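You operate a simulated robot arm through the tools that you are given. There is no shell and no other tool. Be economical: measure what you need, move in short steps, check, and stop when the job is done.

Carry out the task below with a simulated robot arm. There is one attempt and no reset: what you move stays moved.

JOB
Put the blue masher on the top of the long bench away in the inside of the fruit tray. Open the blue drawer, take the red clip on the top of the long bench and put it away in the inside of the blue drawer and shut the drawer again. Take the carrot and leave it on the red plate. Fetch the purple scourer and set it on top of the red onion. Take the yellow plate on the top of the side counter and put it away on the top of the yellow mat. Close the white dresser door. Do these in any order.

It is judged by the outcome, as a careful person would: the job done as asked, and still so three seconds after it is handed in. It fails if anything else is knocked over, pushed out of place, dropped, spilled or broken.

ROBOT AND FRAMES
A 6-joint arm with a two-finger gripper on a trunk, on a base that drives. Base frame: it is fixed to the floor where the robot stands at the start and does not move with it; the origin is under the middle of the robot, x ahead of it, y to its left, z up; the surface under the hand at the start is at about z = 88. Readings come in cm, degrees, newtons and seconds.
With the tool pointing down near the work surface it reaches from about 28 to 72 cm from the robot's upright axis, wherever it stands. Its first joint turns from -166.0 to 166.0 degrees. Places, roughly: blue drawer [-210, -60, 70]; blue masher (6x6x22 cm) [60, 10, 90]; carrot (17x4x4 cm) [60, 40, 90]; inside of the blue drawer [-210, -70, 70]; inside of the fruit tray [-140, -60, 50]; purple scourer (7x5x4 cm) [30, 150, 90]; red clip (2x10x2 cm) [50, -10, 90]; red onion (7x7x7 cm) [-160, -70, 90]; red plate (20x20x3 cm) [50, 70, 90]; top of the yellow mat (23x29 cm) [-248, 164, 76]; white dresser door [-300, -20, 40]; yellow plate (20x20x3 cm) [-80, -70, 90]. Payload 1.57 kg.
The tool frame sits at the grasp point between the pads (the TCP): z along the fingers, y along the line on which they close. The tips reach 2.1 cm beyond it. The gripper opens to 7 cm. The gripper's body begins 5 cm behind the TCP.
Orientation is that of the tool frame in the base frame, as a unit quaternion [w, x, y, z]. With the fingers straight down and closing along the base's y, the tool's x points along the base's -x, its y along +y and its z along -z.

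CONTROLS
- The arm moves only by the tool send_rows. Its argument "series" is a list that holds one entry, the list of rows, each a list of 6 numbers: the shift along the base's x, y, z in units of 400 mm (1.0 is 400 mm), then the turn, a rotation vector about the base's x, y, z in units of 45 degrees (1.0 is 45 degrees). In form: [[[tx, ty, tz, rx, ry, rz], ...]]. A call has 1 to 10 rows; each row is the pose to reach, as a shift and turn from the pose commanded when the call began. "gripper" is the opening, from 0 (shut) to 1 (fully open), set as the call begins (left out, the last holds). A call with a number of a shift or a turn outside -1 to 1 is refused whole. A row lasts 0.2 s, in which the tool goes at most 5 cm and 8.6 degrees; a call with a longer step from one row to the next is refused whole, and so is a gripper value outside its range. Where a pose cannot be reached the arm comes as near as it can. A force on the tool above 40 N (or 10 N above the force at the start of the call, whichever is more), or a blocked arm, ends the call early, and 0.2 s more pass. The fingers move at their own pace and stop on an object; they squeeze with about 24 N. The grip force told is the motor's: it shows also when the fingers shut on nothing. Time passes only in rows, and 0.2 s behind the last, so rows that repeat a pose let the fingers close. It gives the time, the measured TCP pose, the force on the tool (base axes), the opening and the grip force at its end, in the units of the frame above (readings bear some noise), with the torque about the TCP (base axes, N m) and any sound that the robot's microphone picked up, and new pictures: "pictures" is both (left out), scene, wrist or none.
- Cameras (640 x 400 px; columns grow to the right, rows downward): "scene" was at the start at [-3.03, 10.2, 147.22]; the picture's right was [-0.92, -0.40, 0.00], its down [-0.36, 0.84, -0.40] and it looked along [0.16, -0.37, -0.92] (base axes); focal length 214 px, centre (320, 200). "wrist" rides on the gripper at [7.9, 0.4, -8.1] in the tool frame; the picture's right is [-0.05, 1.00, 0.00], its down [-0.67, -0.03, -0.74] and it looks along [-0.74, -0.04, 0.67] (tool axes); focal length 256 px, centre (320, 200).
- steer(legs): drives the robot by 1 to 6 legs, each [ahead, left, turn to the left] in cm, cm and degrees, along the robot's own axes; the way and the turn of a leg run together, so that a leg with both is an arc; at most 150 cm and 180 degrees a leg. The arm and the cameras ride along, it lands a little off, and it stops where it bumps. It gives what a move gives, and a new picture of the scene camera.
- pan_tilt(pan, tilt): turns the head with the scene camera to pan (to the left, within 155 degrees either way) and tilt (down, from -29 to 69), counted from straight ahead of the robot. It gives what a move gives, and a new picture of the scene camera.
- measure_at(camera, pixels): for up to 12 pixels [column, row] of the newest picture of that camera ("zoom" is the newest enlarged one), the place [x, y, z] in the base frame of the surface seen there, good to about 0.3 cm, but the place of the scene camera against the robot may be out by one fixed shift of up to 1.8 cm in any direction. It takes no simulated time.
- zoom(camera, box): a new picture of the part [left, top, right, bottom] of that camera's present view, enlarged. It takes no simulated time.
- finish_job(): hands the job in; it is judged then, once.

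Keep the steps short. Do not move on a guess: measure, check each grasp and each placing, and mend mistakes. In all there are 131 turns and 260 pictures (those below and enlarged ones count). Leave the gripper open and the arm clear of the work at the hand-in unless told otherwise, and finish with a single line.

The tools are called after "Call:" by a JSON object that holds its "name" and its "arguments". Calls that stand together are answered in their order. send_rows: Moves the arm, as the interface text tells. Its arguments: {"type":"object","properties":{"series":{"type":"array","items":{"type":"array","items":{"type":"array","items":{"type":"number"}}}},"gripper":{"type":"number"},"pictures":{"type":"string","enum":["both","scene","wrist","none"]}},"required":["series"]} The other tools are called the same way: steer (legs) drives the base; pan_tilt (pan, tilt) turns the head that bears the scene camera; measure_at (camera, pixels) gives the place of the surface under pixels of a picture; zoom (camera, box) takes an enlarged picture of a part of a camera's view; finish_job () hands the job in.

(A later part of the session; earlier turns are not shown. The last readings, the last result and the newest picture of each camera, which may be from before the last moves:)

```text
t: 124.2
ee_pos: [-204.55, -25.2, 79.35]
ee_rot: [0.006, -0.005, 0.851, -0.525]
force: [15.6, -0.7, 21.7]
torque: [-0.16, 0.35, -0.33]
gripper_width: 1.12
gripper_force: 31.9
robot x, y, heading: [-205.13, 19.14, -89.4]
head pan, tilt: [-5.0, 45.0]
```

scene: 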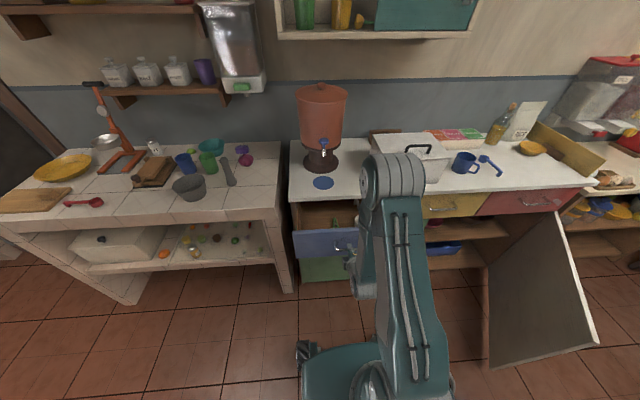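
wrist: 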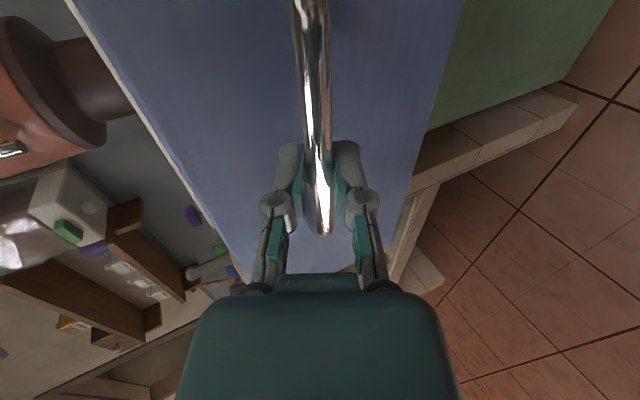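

Drawer out 17 cm. Release and back the base away 15 cm.

Call:
{"name": "send_rows", "arguments": {"series": [[[0, 0, 0, 0, 0, 0], [0, 0, 0, 0, 0, 0], [0, 0, 0, 0, 0, 0]]], "gripper": 1, "pictures": "none"}}

Call:
{"name": "steer", "arguments": {"legs": [[-18, 0, 0]]}}

Call:
{"name": "pan_tilt", "arguments": {"pan": -70, "tilt": 40}}

```text
t: 125.0
ee_pos: [-204.68, -25.17, 79.19]
ee_rot: [0.006, -0.003, 0.852, -0.524]
force: [-0.2, 0.1, -1.1]
torque: [0.0, -0.02, 0.0]
gripper_width: 6.99
gripper_force: 0.0
robot x, y, heading: [-204.99, 18.67, -89.3]
head pan, tilt: [-5.0, 45.0]
```

```text
t: 126.5
ee_pos: [-204.83, -7.48, 79.23]
ee_rot: [0.007, -0.004, 0.852, -0.524]
force: [0.7, -0.4, -0.7]
torque: [-0.05, 0.0, -0.02]
gripper_width: 6.98
gripper_force: 0.1
robot x, y, heading: [-205.15, 36.79, -89.0]
head pan, tilt: [-5.0, 45.0]
```

scene: 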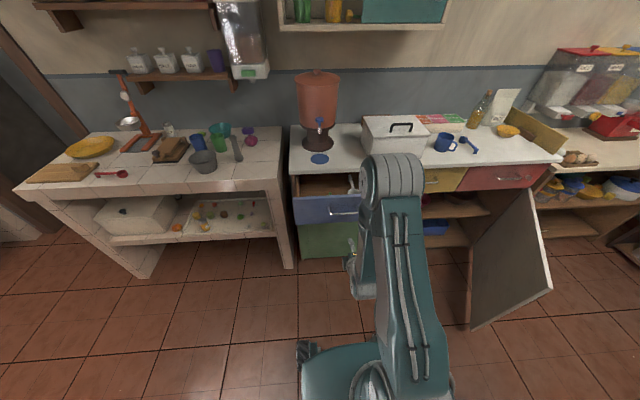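

```text
t: 127.8
ee_pos: [-204.82, -7.56, 79.24]
ee_rot: [0.007, -0.004, 0.852, -0.524]
force: [-0.1, -0.5, 0.1]
torque: [0.0, 0.0, 0.0]
gripper_width: 6.99
gripper_force: 0.1
robot x, y, heading: [-205.36, 36.7, -89.4]
head pan, tilt: [-70.0, 40.0]
```

scene: 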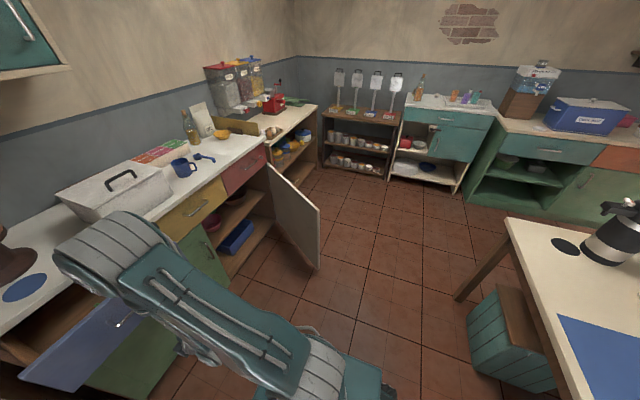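

Now the white door. Raise the arm, then drive diagonally to the door's outer side at about (-308, 50).

Call:
{"name": "send_rows", "arguments": {"series": [[[0, 0, 0.1, 0.1, 0, 0], [0, 0, 0.2, 0.2, 0, 0], [0, 0, 0.3, 0.3, 0, 0], [0, 0, 0.4, 0.4, 0, 0], [0, 0, 0.5, 0.4, 0, 0]]], "gripper": 0, "pictures": "none"}}

Call:
{"name": "steer", "arguments": {"legs": [[-14, 0, 0], [0, -103, 0]]}}

Call:
{"name": "pan_tilt", "arguments": {"pan": 20, "tilt": 55}}

```text
t: 129.0
ee_pos: [-204.92, -7.4, 99.24]
ee_rot: [0.006, -0.003, 0.923, -0.384]
force: [0.2, 0.7, 0.0]
torque: [0.03, 0.04, -0.01]
gripper_width: 0.0
gripper_force: 24.1
out of reach, approached as far as the arm can: row 1, 2, 3
robot x, y, heading: [-205.4, 36.75, -89.5]
head pan, tilt: [-70.0, 40.0]
```

```text
t: 135.2
ee_pos: [-306.79, 5.88, 99.16]
ee_rot: [0.005, -0.001, 0.923, -0.384]
force: [-0.4, -0.8, -0.2]
torque: [-0.01, 0.0, 0.0]
gripper_width: 0.0
gripper_force: 24.0
robot x, y, heading: [-307.11, 50.25, -89.7]
head pan, tilt: [-70.0, 40.0]
```

scene: 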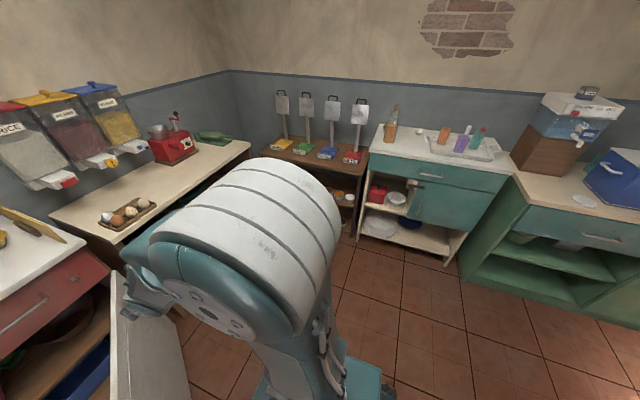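

```text
t: 136.9
ee_pos: [-306.86, 5.81, 99.18]
ee_rot: [0.006, -0.001, 0.923, -0.384]
force: [0.0, -0.4, -0.4]
torque: [-0.01, -0.01, 0.01]
gripper_width: 0.02
gripper_force: 23.4
robot x, y, heading: [-307.07, 49.85, -89.8]
head pan, tilt: [20.0, 55.0]
```

scene: 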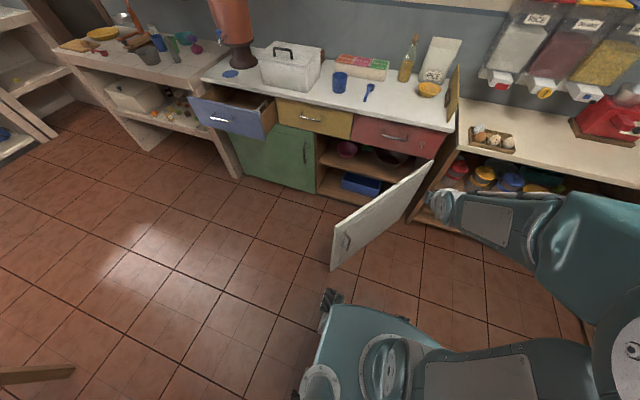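

Lower the closed gripper to z≈58 outside the door.

Call:
{"name": "send_rows", "arguments": {"series": [[[0, 0, -0.11, 0, 0, 0], [0, 0, -0.22, 0, 0, 0], [0, 0, -0.33, 0, 0, 0], [0, 0, -0.44, 0, 0, 0], [0, 0, -0.55, 0, 0, 0], [0, 0, -0.66, 0, 0, 0], [0, 0, -0.77, 0, 0, 0], [0, 0, -0.88, 0, 0, 0], [0, 0, -0.99, 0, 0, 0], [0, 0, -1.0, 0, 0, 0]]], "gripper": 0, "pictures": "scene"}}

```text
t: 139.1
ee_pos: [-306.8, 5.89, 58.97]
ee_rot: [0.005, 0.0, 0.923, -0.385]
force: [-0.1, 0.9, -0.2]
torque: [-0.02, 0.02, 0.02]
gripper_width: 0.0
gripper_force: 23.8
robot x, y, heading: [-307.23, 49.78, -89.4]
head pan, tilt: [20.0, 55.0]
```

scene: 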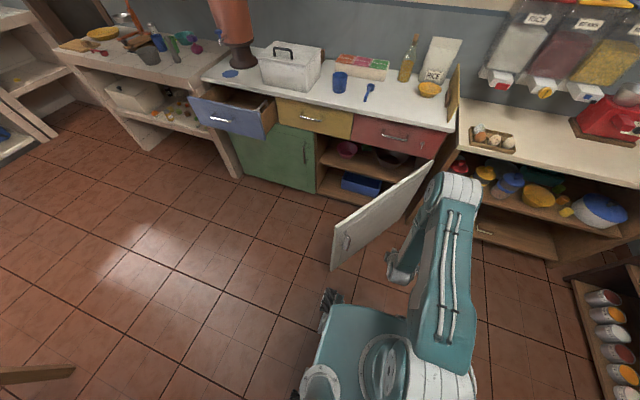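

Call:
{"name": "steer", "arguments": {"legs": [[4, 15, 0]]}}

Call:
{"name": "measure_at", "arguments": {"camera": "scene", "pixels": [[320, 200]]}}

```text
t: 140.5
ee_pos: [-292.1, 1.95, 59.12]
ee_rot: [0.006, 0.0, 0.923, -0.384]
force: [-0.1, 0.0, 0.6]
torque: [0.01, 0.0, 0.04]
gripper_width: 0.0
gripper_force: 24.0
robot x, y, heading: [-292.46, 45.95, -89.8]
head pan, tilt: [20.0, 55.0]
```

scene: 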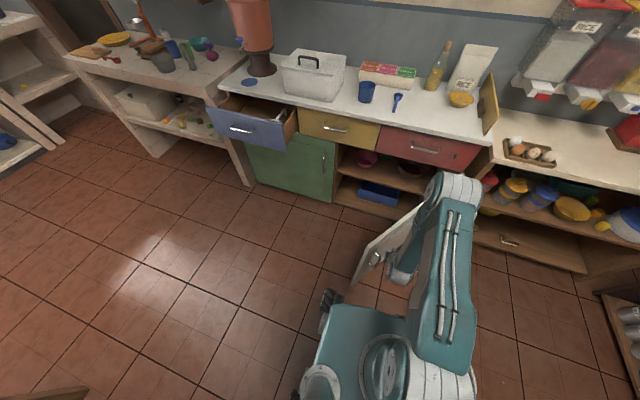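

```text
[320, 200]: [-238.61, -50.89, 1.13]
```

Push the door along its arc with the closed fingers.

Call:
{"name": "send_rows", "arguments": {"series": [[[0.075, -0.0625, 0, 0, 0, 0], [0.1525, -0.125, 0, 0, 0, 0], [0.2025, -0.19, 0, 0, 0, 0], [0.2525, -0.255, 0, 0, 0, 0], [0.325, -0.3275, 0, 0, 0, 0], [0.3975, -0.4, 0, 0, 0, 0], [0.4575, -0.4875, 0, 0, 0, 0], [0.5175, -0.575, 0, 0, 0, 0]]], "pictures": "scene"}}

```text
t: 142.3
ee_pos: [-271.1, -21.08, 59.14]
ee_rot: [0.005, 0.0, 0.923, -0.385]
force: [0.0, 1.2, -0.1]
torque: [-0.01, 0.0, -0.01]
gripper_width: 0.0
gripper_force: 23.9
robot x, y, heading: [-292.19, 46.06, -89.9]
head pan, tilt: [20.0, 55.0]
```

scene: 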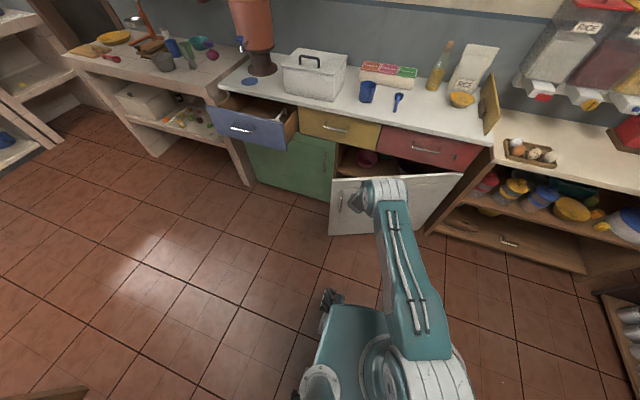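

Door at ~25°. Drive forward 15 cm (fingers keep pushing), then finish with the arm.

Call:
{"name": "steer", "arguments": {"legs": [[15, 0, 0]]}}

Call:
{"name": "send_rows", "arguments": {"series": [[[0.02, -0.05, 0, 0, 0, 0], [0.04, -0.1, 0, 0, 0, 0], [0.05, -0.14, 0, 0, 0, 0], [0.05, -0.17, 0, 0, 0, 0], [0.05, -0.2, 0, 0, 0, 0], [0.05, -0.22, 0, 0, 0, 0]]], "pictures": "scene"}}

```text
t: 143.7
ee_pos: [-271.03, -35.99, 59.07]
ee_rot: [0.005, 0.001, 0.923, -0.385]
force: [0.2, -0.4, 0.6]
torque: [0.0, 0.04, -0.01]
gripper_width: 0.01
gripper_force: 24.3
robot x, y, heading: [-292.03, 30.96, -89.7]
head pan, tilt: [20.0, 55.0]
```

scene: 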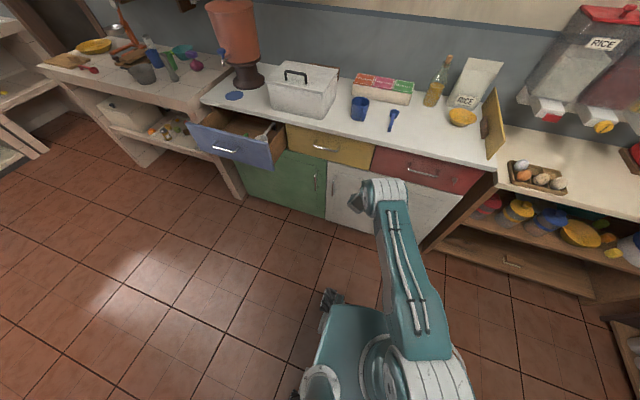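

```text
t: 145.1
ee_pos: [-268.96, -44.53, 59.11]
ee_rot: [0.007, -0.001, 0.923, -0.385]
force: [-1.0, 17.2, 9.6]
torque: [-0.07, 0.04, -0.04]
gripper_width: 0.02
gripper_force: 24.5
robot x, y, heading: [-292.3, 30.79, -89.5]
head pan, tilt: [20.0, 55.0]
```

scene: 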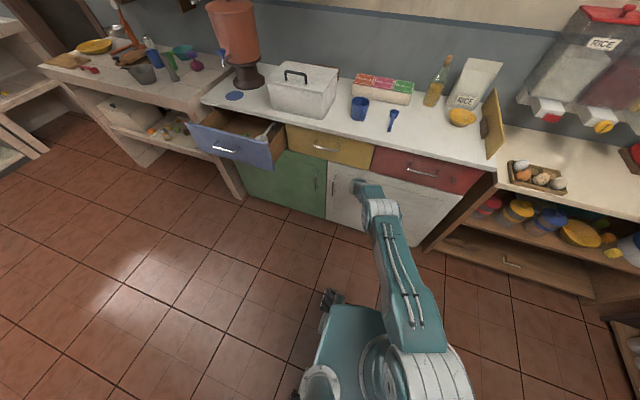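

Contact force 17 N: door at its frame. Back off and check.

Call:
{"name": "send_rows", "arguments": {"series": [[[0, 0.1, 0, 0, 0, 0], [0, 0.2, 0, 0, 0, 0], [0, 0.3, 0.05, 0, 0, 0], [0, 0.4, 0.1, 0, 0, 0], [0, 0.5, 0.18, 0, 0, 0], [0, 0.5, 0.3, 0, 0, 0], [0, 0.5, 0.42, 0, 0, 0], [0, 0.5, 0.54, 0, 0, 0], [0, 0.5, 0.66, 0, 0, 0], [0, 0.5, 0.78, 0, 0, 0]]], "gripper": 0, "pictures": "scene"}}

Call:
{"name": "zoom", "arguments": {"camera": "scene", "box": [180, 80, 520, 270]}}

Call:
{"name": "measure_at", "arguments": {"camera": "scene", "pixels": [[335, 190], [445, 200], [280, 180], [340, 210]]}}

```text
refused: row 5 steps farther than a row can; nothing moved
```

```text
1.88 times, centred on (350, 175) of scene
```

zoom: 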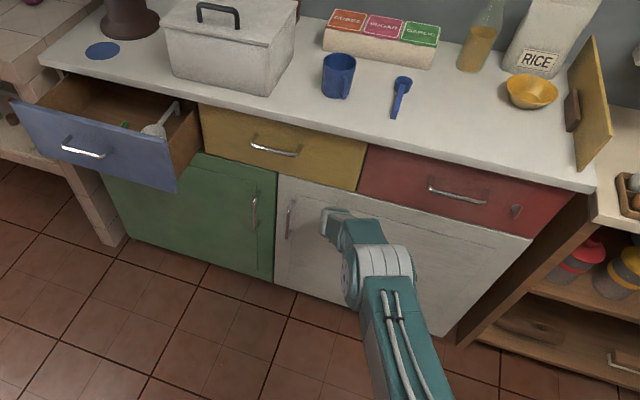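

```text
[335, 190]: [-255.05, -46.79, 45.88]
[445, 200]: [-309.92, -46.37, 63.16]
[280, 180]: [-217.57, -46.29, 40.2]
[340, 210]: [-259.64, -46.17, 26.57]
```

Door is flush. Retreat the arm, then look at the table's left end to plan the plate placing.

Call:
{"name": "send_rows", "arguments": {"series": [[[0, 0.1, 0, 0, 0, 0], [0, 0.2, 0, 0, 0, 0], [0, 0.3, 0.05, 0, 0, 0], [0, 0.4, 0.1, 0, 0, 0], [0, 0.48, 0.18, 0, 0, 0], [0, 0.5, 0.3, 0, 0, 0], [0, 0.5, 0.42, 0, 0, 0], [0, 0.5, 0.54, 0, 0, 0], [0, 0.5, 0.66, 0, 0, 0], [0, 0.5, 0.78, 0, 0, 0]]], "gripper": 0, "pictures": "none"}}

Call:
{"name": "send_rows", "arguments": {"series": [[[0, 0, 0.1, 0.18, 0, 0], [0, 0, 0.2, 0.36, 0, 0], [0, 0, 0.3, 0.54, 0, 0], [0, 0, 0.4, 0.72, 0, 0], [0, 0, 0.5, 0.9, 0, 0], [0, 0, 0.6, 1.0, 0, 0], [0, 0, 0.68, 1.0, 0, 0]]], "gripper": 1, "pictures": "none"}}

Call:
{"name": "pan_tilt", "arguments": {"pan": -150, "tilt": 40}}

```text
t: 147.2
ee_pos: [-269.03, -24.94, 90.36]
ee_rot: [0.006, 0.001, 0.923, -0.384]
force: [0.6, -0.3, -1.0]
torque: [-0.01, 0.03, -0.03]
gripper_width: 0.0
gripper_force: 24.1
robot x, y, heading: [-292.42, 30.63, -89.7]
head pan, tilt: [20.0, 55.0]
```

```text
t: 148.8
ee_pos: [-272.22, -10.1, 83.82]
ee_rot: [0.018, 0.012, 0.98, -0.198]
force: [-0.8, 0.5, 0.4]
torque: [0.04, 0.05, 0.02]
gripper_width: 7.0
gripper_force: 0.0
out of reach, approached as far as the arm can: row 1, 2, 3, 4, 5, 6, 7
robot x, y, heading: [-292.2, 31.19, -89.8]
head pan, tilt: [20.0, 55.0]
```

```text
t: 151.4
ee_pos: [-272.36, -10.15, 83.86]
ee_rot: [0.019, 0.011, 0.98, -0.198]
force: [0.2, -0.5, -0.9]
torque: [0.02, 0.01, -0.01]
gripper_width: 7.02
gripper_force: 0.1
robot x, y, heading: [-291.62, 31.0, -89.9]
head pan, tilt: [-150.0, 40.0]
```

scene: 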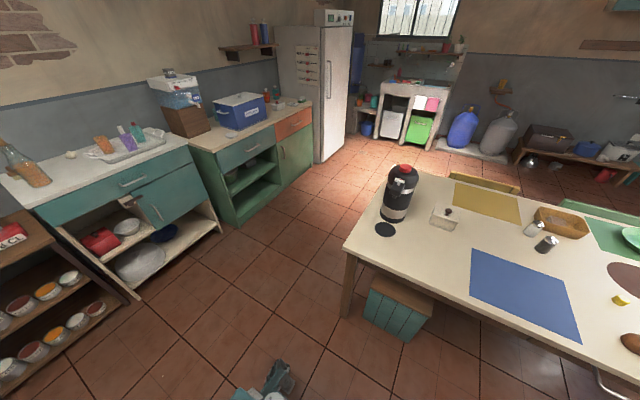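

Call:
{"name": "measure_at", "arguments": {"camera": "scene", "pixels": [[345, 245], [412, 168], [487, 205], [455, 185], [520, 195], [448, 205], [520, 222], [485, 185], [215, 230], [310, 155], [400, 195], [445, 218]]}}

Call:
{"name": "send_rows", "arguments": {"series": [[[0, -0.05, 0.1, 0, 0, 0], [0, -0.1, 0.2, 0, 0, 0], [0, -0.15, 0.3, 0, 0, 0], [0, -0.2, 0.4, 0, 0, 0], [0, -0.2, 0.5, 0, 0, 0], [0, -0.2, 0.6, 0, 0, 0], [0, -0.2, 0.7, 0, 0, 0], [0, -0.2, 0.8, 0, 0, 0]]], "pictures": "none"}}

```text
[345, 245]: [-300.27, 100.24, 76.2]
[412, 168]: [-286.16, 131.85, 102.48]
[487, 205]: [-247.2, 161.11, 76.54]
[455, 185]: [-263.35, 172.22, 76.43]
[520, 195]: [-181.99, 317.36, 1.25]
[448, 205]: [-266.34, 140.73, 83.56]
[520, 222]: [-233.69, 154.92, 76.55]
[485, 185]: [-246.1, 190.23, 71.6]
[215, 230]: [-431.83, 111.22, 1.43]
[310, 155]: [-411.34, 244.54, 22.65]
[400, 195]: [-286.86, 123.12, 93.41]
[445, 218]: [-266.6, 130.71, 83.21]
```

```text
t: 153.2
ee_pos: [-274.11, -8.07, 85.62]
ee_rot: [0.018, 0.012, 0.979, -0.201]
force: [0.3, -0.6, 0.7]
torque: [0.03, -0.02, 0.01]
gripper_width: 6.99
gripper_force: 0.1
out of reach, approached as far as the arm can: row 1, 2, 3, 4, 5, 6, 7, 8
robot x, y, heading: [-291.79, 30.98, -89.4]
head pan, tilt: [-150.0, 40.0]
```

Arm is in a cramped configuration; extend outwards first, then raise.

Call:
{"name": "send_rows", "arguments": {"series": [[[-0.05, -0.1, 0, 0, 0, 0], [-0.1, -0.2, 0, 0, 0, 0], [-0.15, -0.3, 0, 0, 0, 0], [-0.2, -0.4, 0, 0, 0, 0], [-0.2, -0.4, 0.1, 0, 0, 0], [-0.2, -0.4, 0.2, 0, 0, 0], [-0.2, -0.4, 0.3, 0, 0, 0], [-0.2, -0.4, 0.4, 0, 0, 0], [-0.2, -0.4, 0.5, 0, 0, 0], [-0.2, -0.4, 0.6, 0, 0, 0]]], "pictures": "scene"}}

```text
t: 155.4
ee_pos: [-282.44, -24.39, 109.19]
ee_rot: [0.018, 0.012, 0.98, -0.197]
force: [-1.0, 0.4, -0.4]
torque: [0.01, 0.0, 0.0]
gripper_width: 7.0
gripper_force: 0.0
out of reach, approached as far as the arm can: row 1, 2, 3, 4
robot x, y, heading: [-292.14, 30.63, -89.6]
head pan, tilt: [-150.0, 40.0]
```

scene: 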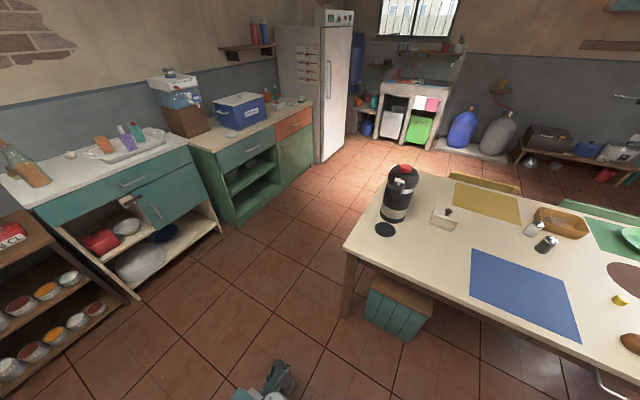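

Call:
{"name": "send_rows", "arguments": {"series": [[[0, 0, 0.06, 0.13, 0.01, 0], [0, 0, 0.12, 0.26, 0.02, 0], [0, 0, 0.18, 0.39, 0.03, 0], [0, 0, 0.25, 0.505, 0.038, 0], [0, 0, 0.25, 0.505, 0.038, 0]]], "pictures": "none"}}

Call:
{"name": "steer", "arguments": {"legs": [[0, 105, 0], [0, 100, 0], [28, 0, 0]]}}

Call:
{"name": "pan_tilt", "arguments": {"pan": 0, "tilt": 50}}

```text
t: 156.6
ee_pos: [-282.43, -24.39, 119.09]
ee_rot: [0.001, 0.013, 1.0, -0.001]
force: [0.5, -0.2, -0.1]
torque: [0.0, 0.0, 0.02]
gripper_width: 6.99
gripper_force: 0.0
robot x, y, heading: [-291.96, 30.87, -89.6]
head pan, tilt: [-150.0, 40.0]
```

```text
t: 168.4
ee_pos: [-75.81, -48.65, 119.01]
ee_rot: [0.001, 0.004, 1.0, -0.001]
force: [-0.6, 0.0, 0.9]
torque: [0.0, -0.04, 0.01]
gripper_width: 6.99
gripper_force: 0.2
robot x, y, heading: [-86.11, 6.2, -88.8]
head pan, tilt: [-150.0, 40.0]
```

scene: 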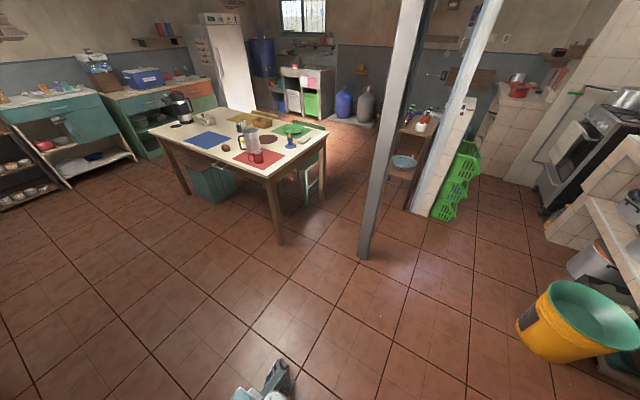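

```text
t: 170.7
ee_pos: [-75.84, -48.51, 119.08]
ee_rot: [0.0, 0.004, 1.0, -0.001]
force: [-0.2, 0.5, 0.4]
torque: [-0.01, -0.02, -0.02]
gripper_width: 7.01
gripper_force: 0.0
robot x, y, heading: [-86.72, 6.63, -88.7]
head pan, tilt: [0.0, 50.0]
```

scene: 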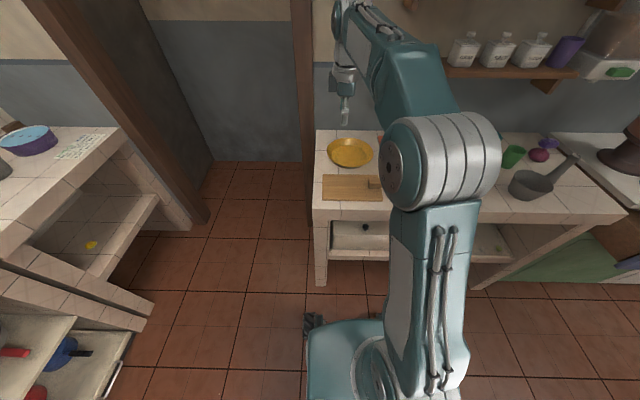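

Call:
{"name": "measure_at", "arguments": {"camera": "scene", "pixels": [[350, 138], [327, 153], [373, 153], [350, 168], [350, 155], [350, 172], [350, 180], [322, 160], [376, 140]]}}

Call:
{"name": "send_rows", "arguments": {"series": [[[0, 0, -0.05, 0, 0, 0], [0, 0, -0.1, 0, 0, 0]]], "pictures": "wrist"}}

Call:
{"name": "zoom", "arguments": {"camera": "scene", "box": [300, 110, 420, 210]}}

```text
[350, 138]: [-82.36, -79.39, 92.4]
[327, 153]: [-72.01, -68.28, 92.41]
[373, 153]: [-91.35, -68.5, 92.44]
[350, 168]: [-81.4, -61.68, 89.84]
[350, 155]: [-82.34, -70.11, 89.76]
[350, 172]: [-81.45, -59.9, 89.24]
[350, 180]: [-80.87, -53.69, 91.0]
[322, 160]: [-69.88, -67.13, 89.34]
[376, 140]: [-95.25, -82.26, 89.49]
```

```text
t: 171.3
ee_pos: [-76.0, -48.43, 115.14]
ee_rot: [0.001, 0.004, 1.0, -0.001]
force: [-0.2, -0.7, -0.1]
torque: [-0.02, -0.02, 0.02]
gripper_width: 7.02
gripper_force: 0.0
robot x, y, heading: [-86.6, 6.85, -88.9]
head pan, tilt: [0.0, 50.0]
```

wrist: 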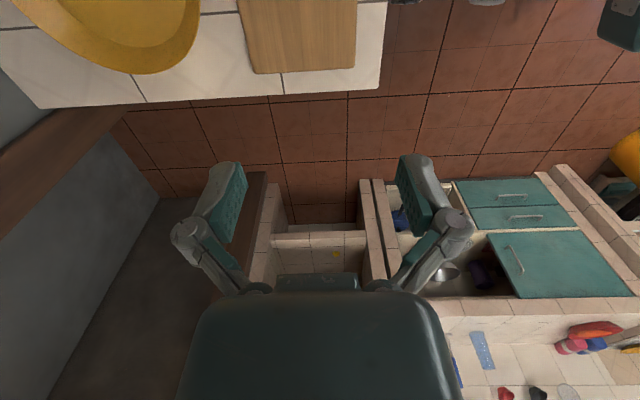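

```text
4.00 times, centred on (360, 160) of scene
```

zoom: 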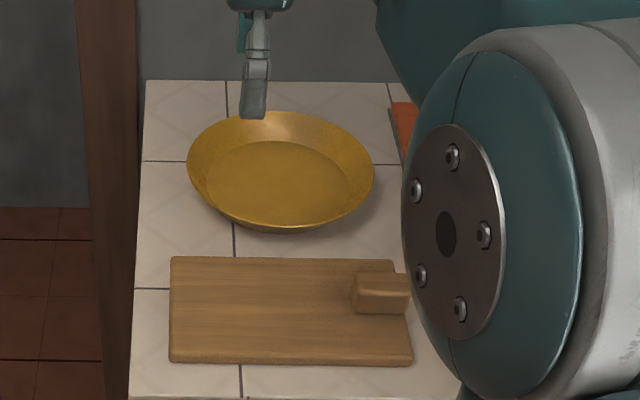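

Plate centre ≈(-81.7,-69.5). I'll take its near rim with the tool tilted 45° so the fingers follow the sloped wall. Move to a view pose.

Call:
{"name": "send_rows", "arguments": {"series": [[[-0.03, -0.02, -0.04, -0.18, 0, 0], [-0.06, -0.04, -0.08, -0.36, 0, 0], [-0.09, -0.06, -0.13, -0.54, 0, 0], [-0.12, -0.08, -0.18, -0.72, 0, 0], [-0.1425, -0.1, -0.22, -0.9, 0, 0], [-0.1425, -0.1, -0.25, -1.0, 0, 0], [-0.1425, -0.1, -0.25, -1.0, 0, 0]]], "pictures": "wrist"}}

```text
t: 172.9
ee_pos: [-81.65, -52.6, 105.06]
ee_rot: [0.002, 0.003, 0.924, -0.383]
force: [0.3, 0.2, -0.8]
torque: [-0.03, -0.02, 0.03]
gripper_width: 6.99
gripper_force: 0.1
robot x, y, heading: [-86.35, 6.57, -88.8]
head pan, tilt: [0.0, 50.0]
```

wrist: 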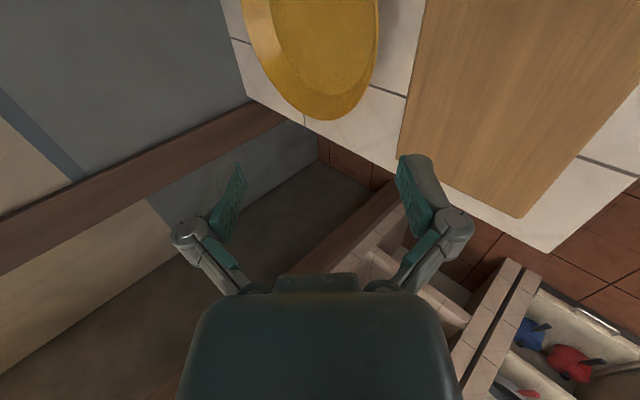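

Call:
{"name": "measure_at", "arguments": {"camera": "wrist", "pixels": [[377, 30], [370, 30], [362, 30], [355, 30], [345, 30], [335, 30], [376, 10], [260, 50], [318, 119], [420, 30], [400, 30], [320, 105]]}}

Call:
{"name": "zoom", "arguments": {"camera": "wrist", "box": [220, 0, 440, 140]}}

```text
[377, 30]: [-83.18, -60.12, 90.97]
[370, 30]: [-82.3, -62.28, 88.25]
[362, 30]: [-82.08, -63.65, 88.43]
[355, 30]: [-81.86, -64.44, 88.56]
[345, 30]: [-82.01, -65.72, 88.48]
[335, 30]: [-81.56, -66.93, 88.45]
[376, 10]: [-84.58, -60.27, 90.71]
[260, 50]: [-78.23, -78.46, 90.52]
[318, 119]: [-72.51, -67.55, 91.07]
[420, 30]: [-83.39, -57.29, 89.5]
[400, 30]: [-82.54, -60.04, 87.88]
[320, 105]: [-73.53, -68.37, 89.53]
```

```text
2.86 times, centred on (330, 70) of wrist
```

zoom: 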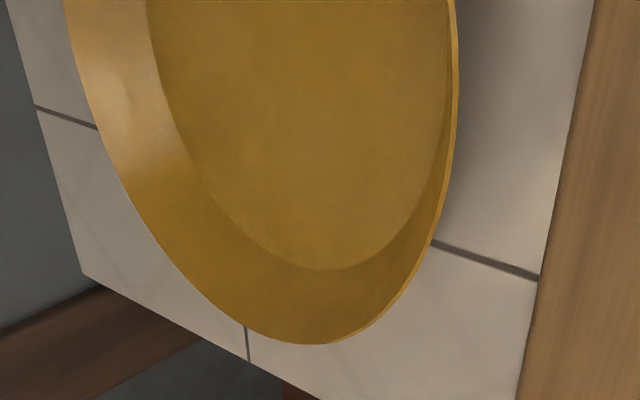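

Rim edge at (y -60.0, z 91.0), wall ~45°. Approach along the tool axis with a narrow opening.

Call:
{"name": "send_rows", "arguments": {"series": [[[0, -0.02, -0.1, 0, 0, 0], [0, -0.038, -0.2, 0, 0, 0], [0, -0.1, -0.26, 0, 0, 0], [0, -0.15, -0.31, 0, 0, 0], [0, -0.18, -0.346, 0, 0, 0], [0, -0.18, -0.346, 0, 0, 0]]], "gripper": 0.28, "pictures": "wrist"}}

```text
t: 174.3
ee_pos: [-81.57, -59.77, 91.31]
ee_rot: [0.003, 0.003, 0.924, -0.383]
force: [0.0, -0.1, -0.1]
torque: [-0.03, -0.01, -0.02]
gripper_width: 1.95
gripper_force: 0.1
robot x, y, heading: [-85.95, 6.33, -88.9]
head pan, tilt: [0.0, 50.0]
```

wrist: 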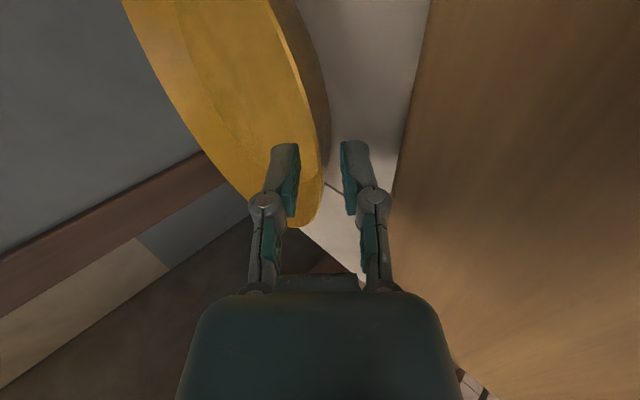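

Fingers straddle the rim. Close and lift a little.

Call:
{"name": "send_rows", "arguments": {"series": [[[0, 0, 0, 0, 0, 0], [0, 0, 0, 0, 0, 0], [0, 0, 0, 0, 0, 0], [0, 0, 0, 0, 0, 0]]], "gripper": 0, "pictures": "none"}}

Call:
{"name": "send_rows", "arguments": {"series": [[[0, 0, 0.02, 0, 0, 0], [0, 0, 0.05, 0, 0, 0], [0, 0, 0.1, 0, 0, 0], [0, 0, 0.1, 0, 0, 0]]], "pictures": "both"}}

```text
t: 175.3
ee_pos: [-81.57, -59.73, 91.32]
ee_rot: [0.002, 0.004, 0.924, -0.383]
force: [-1.6, 0.5, 2.7]
torque: [-0.05, 0.24, -0.07]
gripper_width: 0.61
gripper_force: 24.2
robot x, y, heading: [-86.18, 6.88, -88.8]
head pan, tilt: [0.0, 50.0]
```

```text
t: 176.3
ee_pos: [-81.62, -59.65, 95.34]
ee_rot: [0.002, 0.004, 0.923, -0.384]
force: [-0.1, -0.6, -1.6]
torque: [0.11, 0.0, -0.01]
gripper_width: 0.61
gripper_force: 24.0
out of reach, approached as far as the arm can: row 2, 3
robot x, y, heading: [-86.3, 6.2, -88.6]
head pan, tilt: [0.0, 50.0]
```

scene: 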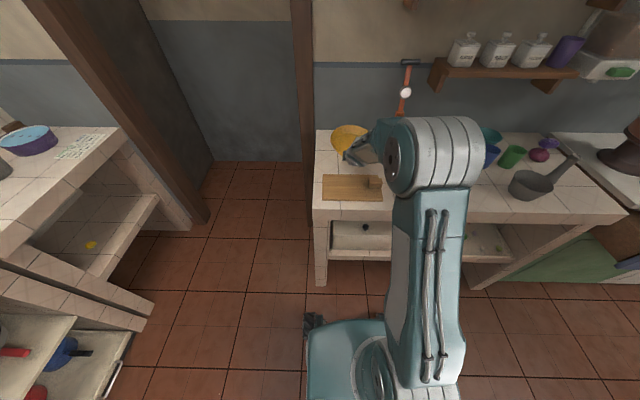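
wrist: 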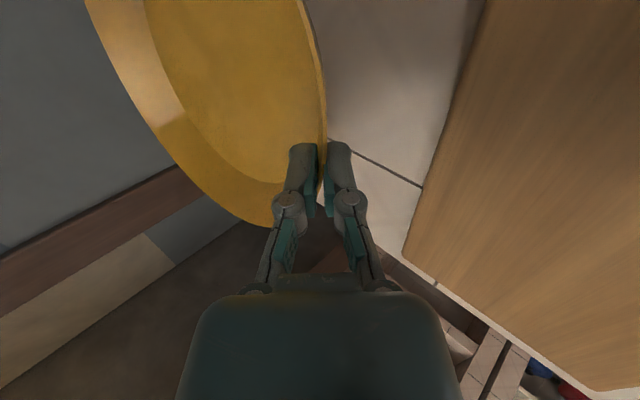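

Plate lifted, light. Raise to ~z 107 and draw it back 12 cm.

Call:
{"name": "send_rows", "arguments": {"series": [[[0, 0.02, 0.1, 0, 0, 0], [0, 0.04, 0.2, 0, 0, 0], [0, 0.08, 0.3, 0, 0, 0], [0, 0.16, 0.34, 0, 0, 0], [0, 0.24, 0.34, 0, 0, 0], [0, 0.32, 0.34, 0, 0, 0], [0, 0.32, 0.34, 0, 0, 0]]], "pictures": "both"}}

```text
t: 177.9
ee_pos: [-81.53, -46.83, 108.91]
ee_rot: [0.003, 0.003, 0.924, -0.383]
force: [-0.4, 0.1, -0.4]
torque: [0.09, -0.02, 0.02]
gripper_width: 0.61
gripper_force: 24.0
robot x, y, heading: [-86.18, 6.51, -88.6]
head pan, tilt: [0.0, 50.0]
```

scene: 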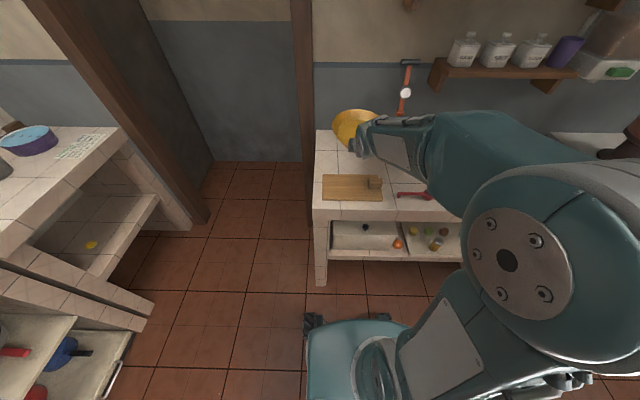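
wrist: 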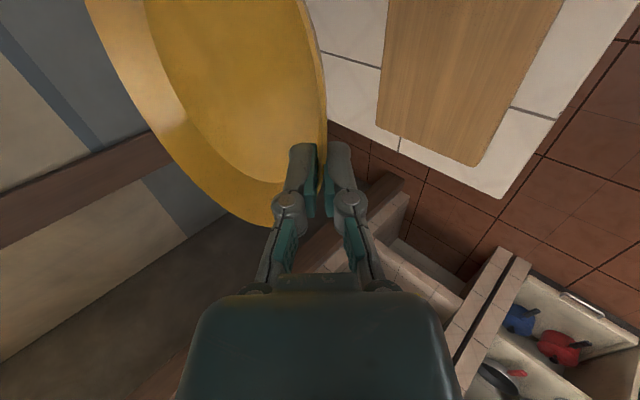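

Drive: back out, strafe west to x≈-375, then turn to face +x.

Call:
{"name": "steer", "arguments": {"legs": [[-34, 0, 0], [0, -145, 0], [0, -144, 0]]}}

```text
t: 193.7
ee_pos: [-370.55, -19.09, 108.97]
ee_rot: [0.005, -0.002, 0.923, -0.384]
force: [0.4, 0.0, -1.4]
torque: [0.14, -0.02, 0.0]
gripper_width: 0.6
gripper_force: 24.0
robot x, y, heading: [-375.71, 34.16, -88.3]
head pan, tilt: [0.0, 50.0]
```

scene: 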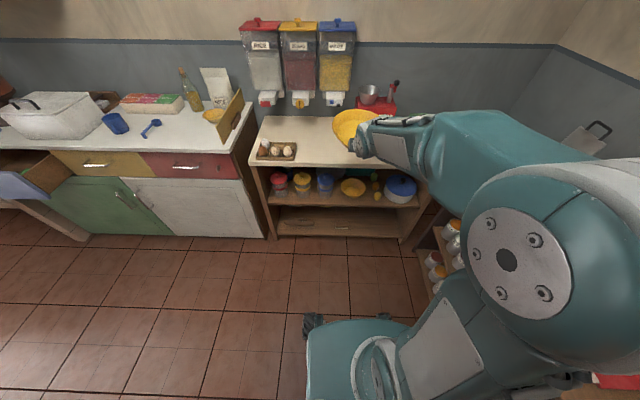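

Call:
{"name": "steer", "arguments": {"legs": [[0, 0, 88.3], [0, 128, 0]]}}

Call:
{"name": "pan_tilt", "arguments": {"pan": 0, "tilt": 40}}

```text
t: 203.9
ee_pos: [-322.37, 165.39, 108.89]
ee_rot: [0.271, -0.645, 0.661, -0.272]
force: [0.4, 0.3, -1.5]
torque: [0.02, 0.17, 0.01]
gripper_width: 0.6
gripper_force: 23.4
robot x, y, heading: [-376.09, 161.63, 0.3]
head pan, tilt: [0.0, 50.0]
```

scene: 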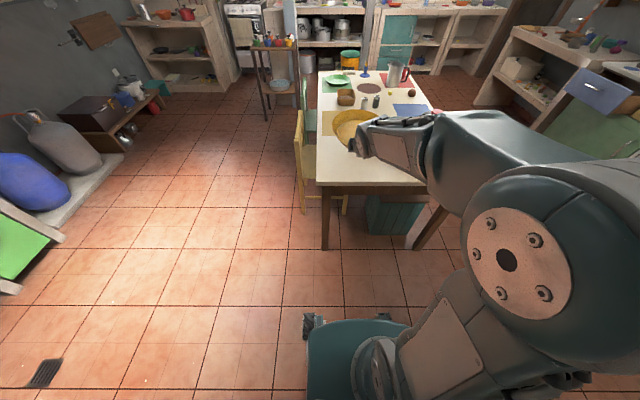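

```text
t: 204.6
ee_pos: [-322.37, 165.48, 109.08]
ee_rot: [0.271, -0.645, 0.661, -0.272]
force: [-0.2, -0.7, -1.0]
torque: [0.01, 0.2, -0.01]
gripper_width: 0.6
gripper_force: 24.0
robot x, y, heading: [-375.78, 161.32, -0.0]
head pan, tilt: [0.0, 40.0]
```

scene: 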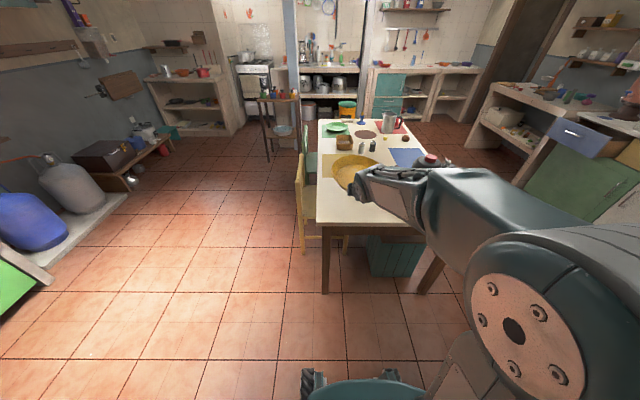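

Drive forward 46 cm so the plate is over the table's left end.

Call:
{"name": "steer", "arguments": {"legs": [[44, 0, 0]]}}

Call:
{"name": "pan_tilt", "arguments": {"pan": 10, "tilt": 55}}

```text
t: 207.3
ee_pos: [-278.5, 165.42, 109.02]
ee_rot: [0.271, -0.644, 0.661, -0.272]
force: [-0.5, -0.5, -1.5]
torque: [0.02, 0.12, 0.03]
gripper_width: 0.6
gripper_force: 24.6
robot x, y, heading: [-332.12, 161.16, 0.4]
head pan, tilt: [0.0, 40.0]
```

scene: 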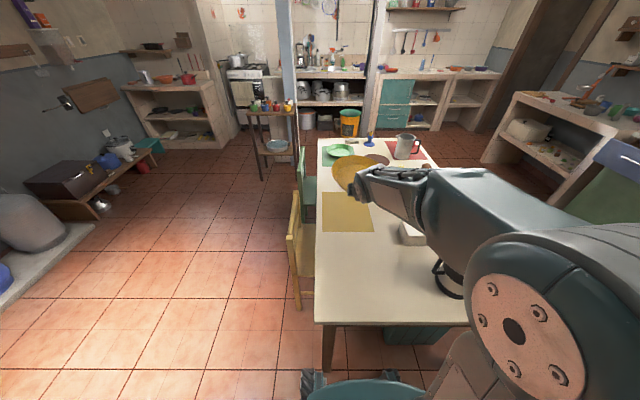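

```text
t: 208.0
ee_pos: [-278.57, 165.43, 108.93]
ee_rot: [0.27, -0.644, 0.662, -0.272]
force: [-0.1, -0.7, -1.9]
torque: [0.02, 0.14, -0.01]
gripper_width: 0.59
gripper_force: 23.8
robot x, y, heading: [-332.21, 161.52, 0.2]
head pan, tilt: [10.0, 55.0]
```

scene: 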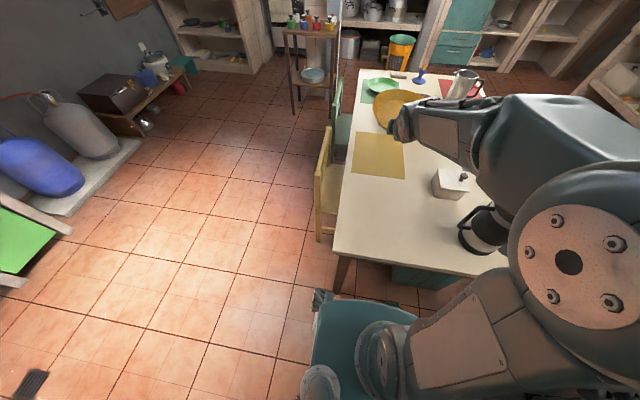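

Call:
{"name": "measure_at", "arguments": {"camera": "scene", "pixels": [[356, 135], [405, 140], [352, 175], [400, 178], [480, 215], [465, 240], [500, 180], [440, 135], [480, 170], [395, 105], [440, 175], [540, 150]]}}

Call:
{"name": "zoom", "arguments": {"camera": "scene", "box": [320, 60, 560, 280]}}

```text
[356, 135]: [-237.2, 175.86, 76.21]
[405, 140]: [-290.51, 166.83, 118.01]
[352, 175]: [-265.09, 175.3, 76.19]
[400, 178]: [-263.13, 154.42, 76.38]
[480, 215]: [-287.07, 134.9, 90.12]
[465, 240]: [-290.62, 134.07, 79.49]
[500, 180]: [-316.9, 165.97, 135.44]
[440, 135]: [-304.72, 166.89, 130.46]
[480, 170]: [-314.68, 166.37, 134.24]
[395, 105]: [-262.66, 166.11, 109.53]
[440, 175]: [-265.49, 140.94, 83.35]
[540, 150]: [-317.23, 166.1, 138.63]
```

```text
1.82 times, centred on (440, 170) of scene
```

zoom: 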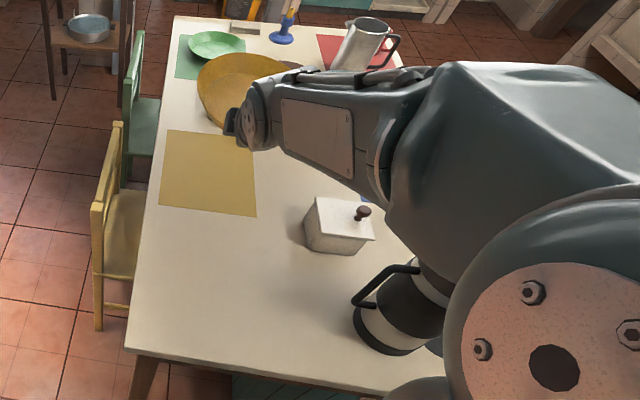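

Mat spans x -265..-236.5, y 153.5..176. Extend 18 cm at height first, check arm against the thermos.

Call:
{"name": "send_rows", "arguments": {"series": [[[0.1, 0, 0, 0, 0, 0], [0.2, -0.01, 0, 0, 0, 0], [0.3, -0.02, -0.05, 0, 0, 0], [0.4, -0.02, -0.15, 0, 0, 0], [0.452, -0.02, -0.25, 0, 0, 0], [0.452, -0.02, -0.3, 0, 0, 0], [0.452, -0.02, -0.3, 0, 0, 0]]], "pictures": "both"}}

```text
refused: row 4 steps farther than a row can; nothing moved
```

Call:
{"name": "send_rows", "arguments": {"series": [[[0.1, 0, 0, 0, 0, 0], [0.2, -0.01, 0, 0, 0, 0], [0.3, -0.02, -0.05, 0, 0, 0], [0.38, -0.02, -0.12, 0, 0, 0], [0.452, -0.02, -0.2, 0, 0, 0], [0.452, -0.02, -0.3, 0, 0, 0], [0.452, -0.02, -0.3, 0, 0, 0]]], "pictures": "both"}}

```text
t: 209.6
ee_pos: [-260.42, 164.63, 96.95]
ee_rot: [0.271, -0.645, 0.661, -0.272]
force: [1.0, 0.8, -1.9]
torque: [0.02, 0.16, 0.0]
gripper_width: 0.62
gripper_force: 24.6
robot x, y, heading: [-332.16, 161.77, 0.1]
head pan, tilt: [10.0, 55.0]
```

scene: 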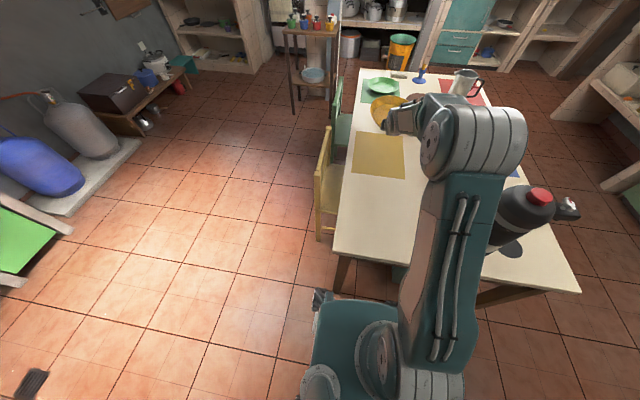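
wrist: 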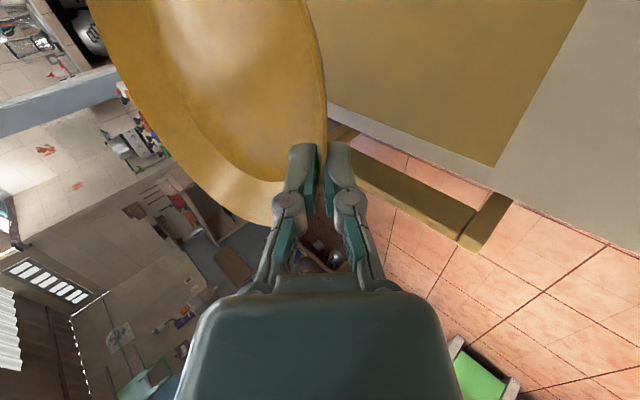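

Call:
{"name": "measure_at", "arguments": {"camera": "scene", "pixels": [[490, 230], [480, 270], [500, 185], [525, 205], [505, 230], [485, 120], [520, 130], [380, 125], [407, 100]]}}

Call:
{"name": "measure_at", "arguments": {"camera": "wrist", "pixels": [[493, 163], [330, 106], [582, 5], [400, 50], [318, 60], [270, 220]]}}

```text
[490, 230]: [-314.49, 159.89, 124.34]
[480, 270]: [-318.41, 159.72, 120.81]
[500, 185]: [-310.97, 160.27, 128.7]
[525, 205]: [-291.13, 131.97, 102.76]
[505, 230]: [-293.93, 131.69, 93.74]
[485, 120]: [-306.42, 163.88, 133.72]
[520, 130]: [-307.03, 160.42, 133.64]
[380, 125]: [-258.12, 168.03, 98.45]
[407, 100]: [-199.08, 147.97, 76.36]
```

```text
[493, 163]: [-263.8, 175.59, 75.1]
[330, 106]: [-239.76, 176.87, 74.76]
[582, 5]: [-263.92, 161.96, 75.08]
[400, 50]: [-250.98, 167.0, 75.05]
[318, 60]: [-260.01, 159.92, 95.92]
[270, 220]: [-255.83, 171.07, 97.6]
```

Table z=75.05. Lower with dx +0.8; final steps slow.

Call:
{"name": "send_rows", "arguments": {"series": [[[0.02, 0, -0.1, 0, 0, 0], [0.02, 0, -0.2, 0, 0, 0], [0.02, 0, -0.3, 0, 0, 0], [0.02, 0, -0.38, 0, 0, 0], [0.02, 0, -0.42, 0, 0, 0], [0.02, 0, -0.44, 0, 0, 0], [0.02, 0, -0.45, 0, 0, 0], [0.02, 0, -0.455, 0, 0, 0], [0.02, 0, -0.455, 0, 0, 0]]], "pictures": "both"}}

```text
t: 211.6
ee_pos: [-259.68, 164.72, 78.79]
ee_rot: [0.271, -0.644, 0.661, -0.272]
force: [-0.5, 0.7, -1.4]
torque: [0.0, 0.13, 0.01]
gripper_width: 0.63
gripper_force: 23.7
robot x, y, heading: [-332.06, 161.57, 0.1]
head pan, tilt: [10.0, 55.0]
```

scene: 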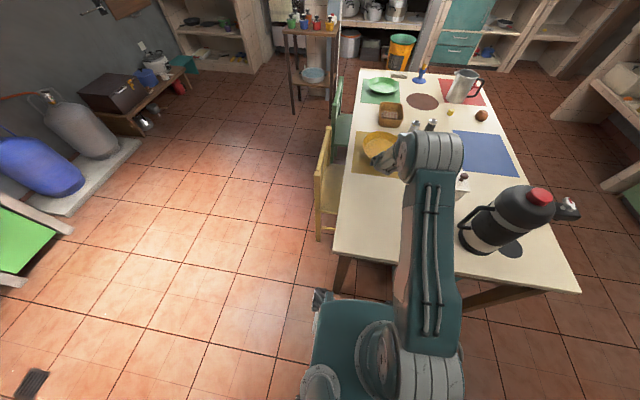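
wrist: 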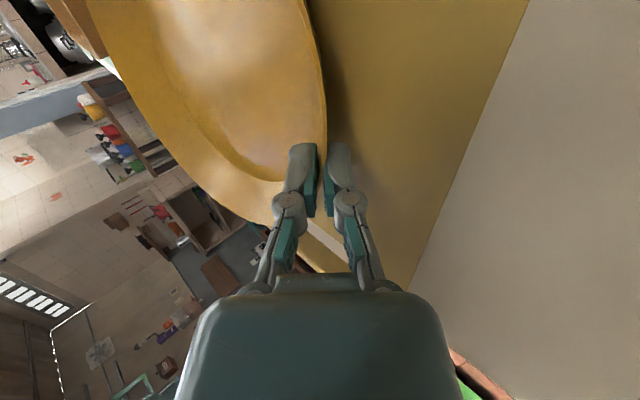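

Call:
{"name": "send_rows", "arguments": {"series": [[[0, 0, -0.005, 0, 0, 0], [0, 0, -0.01, 0, 0, 0], [0, 0, -0.01, 0, 0, 0]]], "pictures": "none"}}

```text
t: 212.4
ee_pos: [-259.7, 164.71, 78.44]
ee_rot: [0.27, -0.645, 0.661, -0.272]
force: [-2.1, -0.4, 2.9]
torque: [-0.18, -0.03, -0.09]
gripper_width: 0.58
gripper_force: 23.9
robot x, y, heading: [-332.1, 161.77, -0.1]
head pan, tilt: [10.0, 55.0]
```

Contact. Open narrowly and withdraw along the tool axis.

Call:
{"name": "send_rows", "arguments": {"series": [[[0, 0, 0, 0, 0, 0], [0, 0, 0, 0, 0, 0], [0, 0, 0, 0, 0, 0]]], "gripper": 0.26, "pictures": "none"}}

Call:
{"name": "send_rows", "arguments": {"series": [[[-0.03, 0, 0.03, 0, 0, 0], [-0.08, 0, 0.08, 0, 0, 0], [-0.15, 0, 0.15, 0, 0, 0], [-0.22, 0, 0.22, 0, 0, 0], [-0.3, 0, 0.3, 0, 0, 0], [-0.35, 0, 0.4, 0, 0, 0], [-0.4, 0, 0.5, 0, 0, 0], [-0.45, 0, 0.6, 0, 0, 0], [-0.45, 0, 0.7, 0, 0, 0], [-0.45, 0, 0.8, 0, 0, 0]]], "pictures": "both"}}

Call:
{"name": "zoom", "arguments": {"camera": "scene", "box": [320, 60, 560, 280]}}

```text
t: 213.2
ee_pos: [-259.7, 164.66, 78.31]
ee_rot: [0.27, -0.645, 0.661, -0.273]
force: [-0.2, 0.2, 0.2]
torque: [-0.02, -0.01, 0.0]
gripper_width: 1.8
gripper_force: 0.1
robot x, y, heading: [-332.04, 161.58, 0.4]
head pan, tilt: [10.0, 55.0]
```

```text
t: 215.4
ee_pos: [-277.57, 164.09, 110.37]
ee_rot: [-0.255, 0.662, -0.642, 0.29]
force: [-1.0, 4.8, -0.5]
torque: [-0.12, -0.08, -0.22]
gripper_width: 1.8
gripper_force: 0.1
robot x, y, heading: [-332.15, 161.92, 0.3]
head pan, tilt: [10.0, 55.0]
```

scene: 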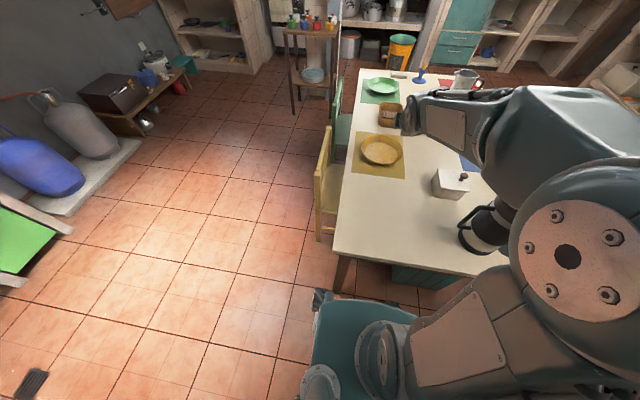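
wrist: 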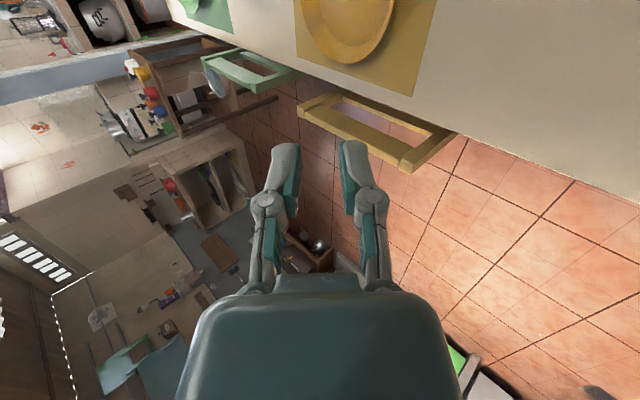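

```text
1.82 times, centred on (440, 170) of scene
```

zoom: 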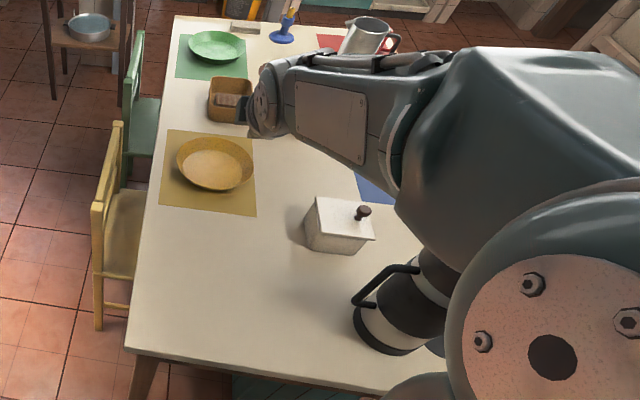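

Plate is on the mat. But there's a 4.8 N side force: the elbow may be touching the thermos. Re-extend 12 cm and look.

Call:
{"name": "send_rows", "arguments": {"series": [[[0.06, 0.005, -0.02, 0, 0, 0], [0.14, 0.01, -0.06, 0, 0, 0], [0.22, 0.015, -0.1, 0, 0, 0], [0.3, 0.015, -0.14, 0, 0, 0], [0.3, 0.015, -0.14, 0, 0, 0]]], "pictures": "scene"}}

Call:
{"name": "zoom", "arguments": {"camera": "scene", "box": [380, 60, 600, 300]}}

```text
t: 216.6
ee_pos: [-265.58, 165.25, 104.92]
ee_rot: [0.271, -0.645, 0.661, -0.272]
force: [0.2, 1.2, 0.0]
torque: [0.02, -0.01, -0.03]
gripper_width: 1.81
gripper_force: 0.0
robot x, y, heading: [-332.2, 162.01, 0.2]
head pan, tilt: [10.0, 55.0]
```

scene: 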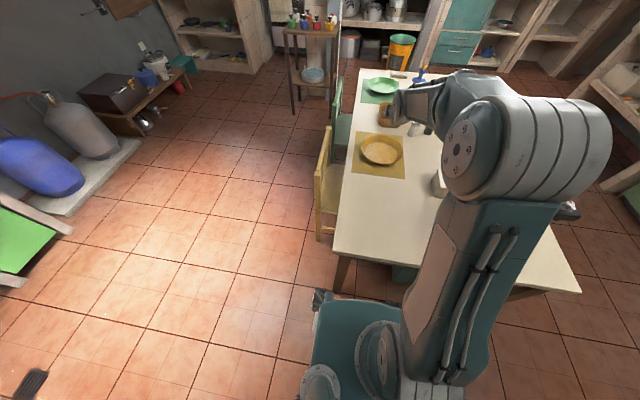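

```text
1.67 times, centred on (490, 180) of scene
```

zoom: 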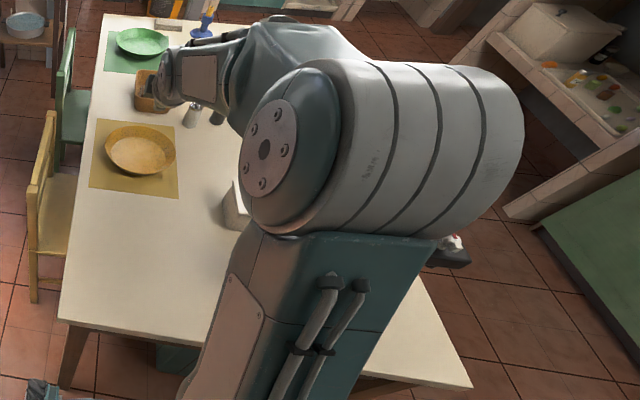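

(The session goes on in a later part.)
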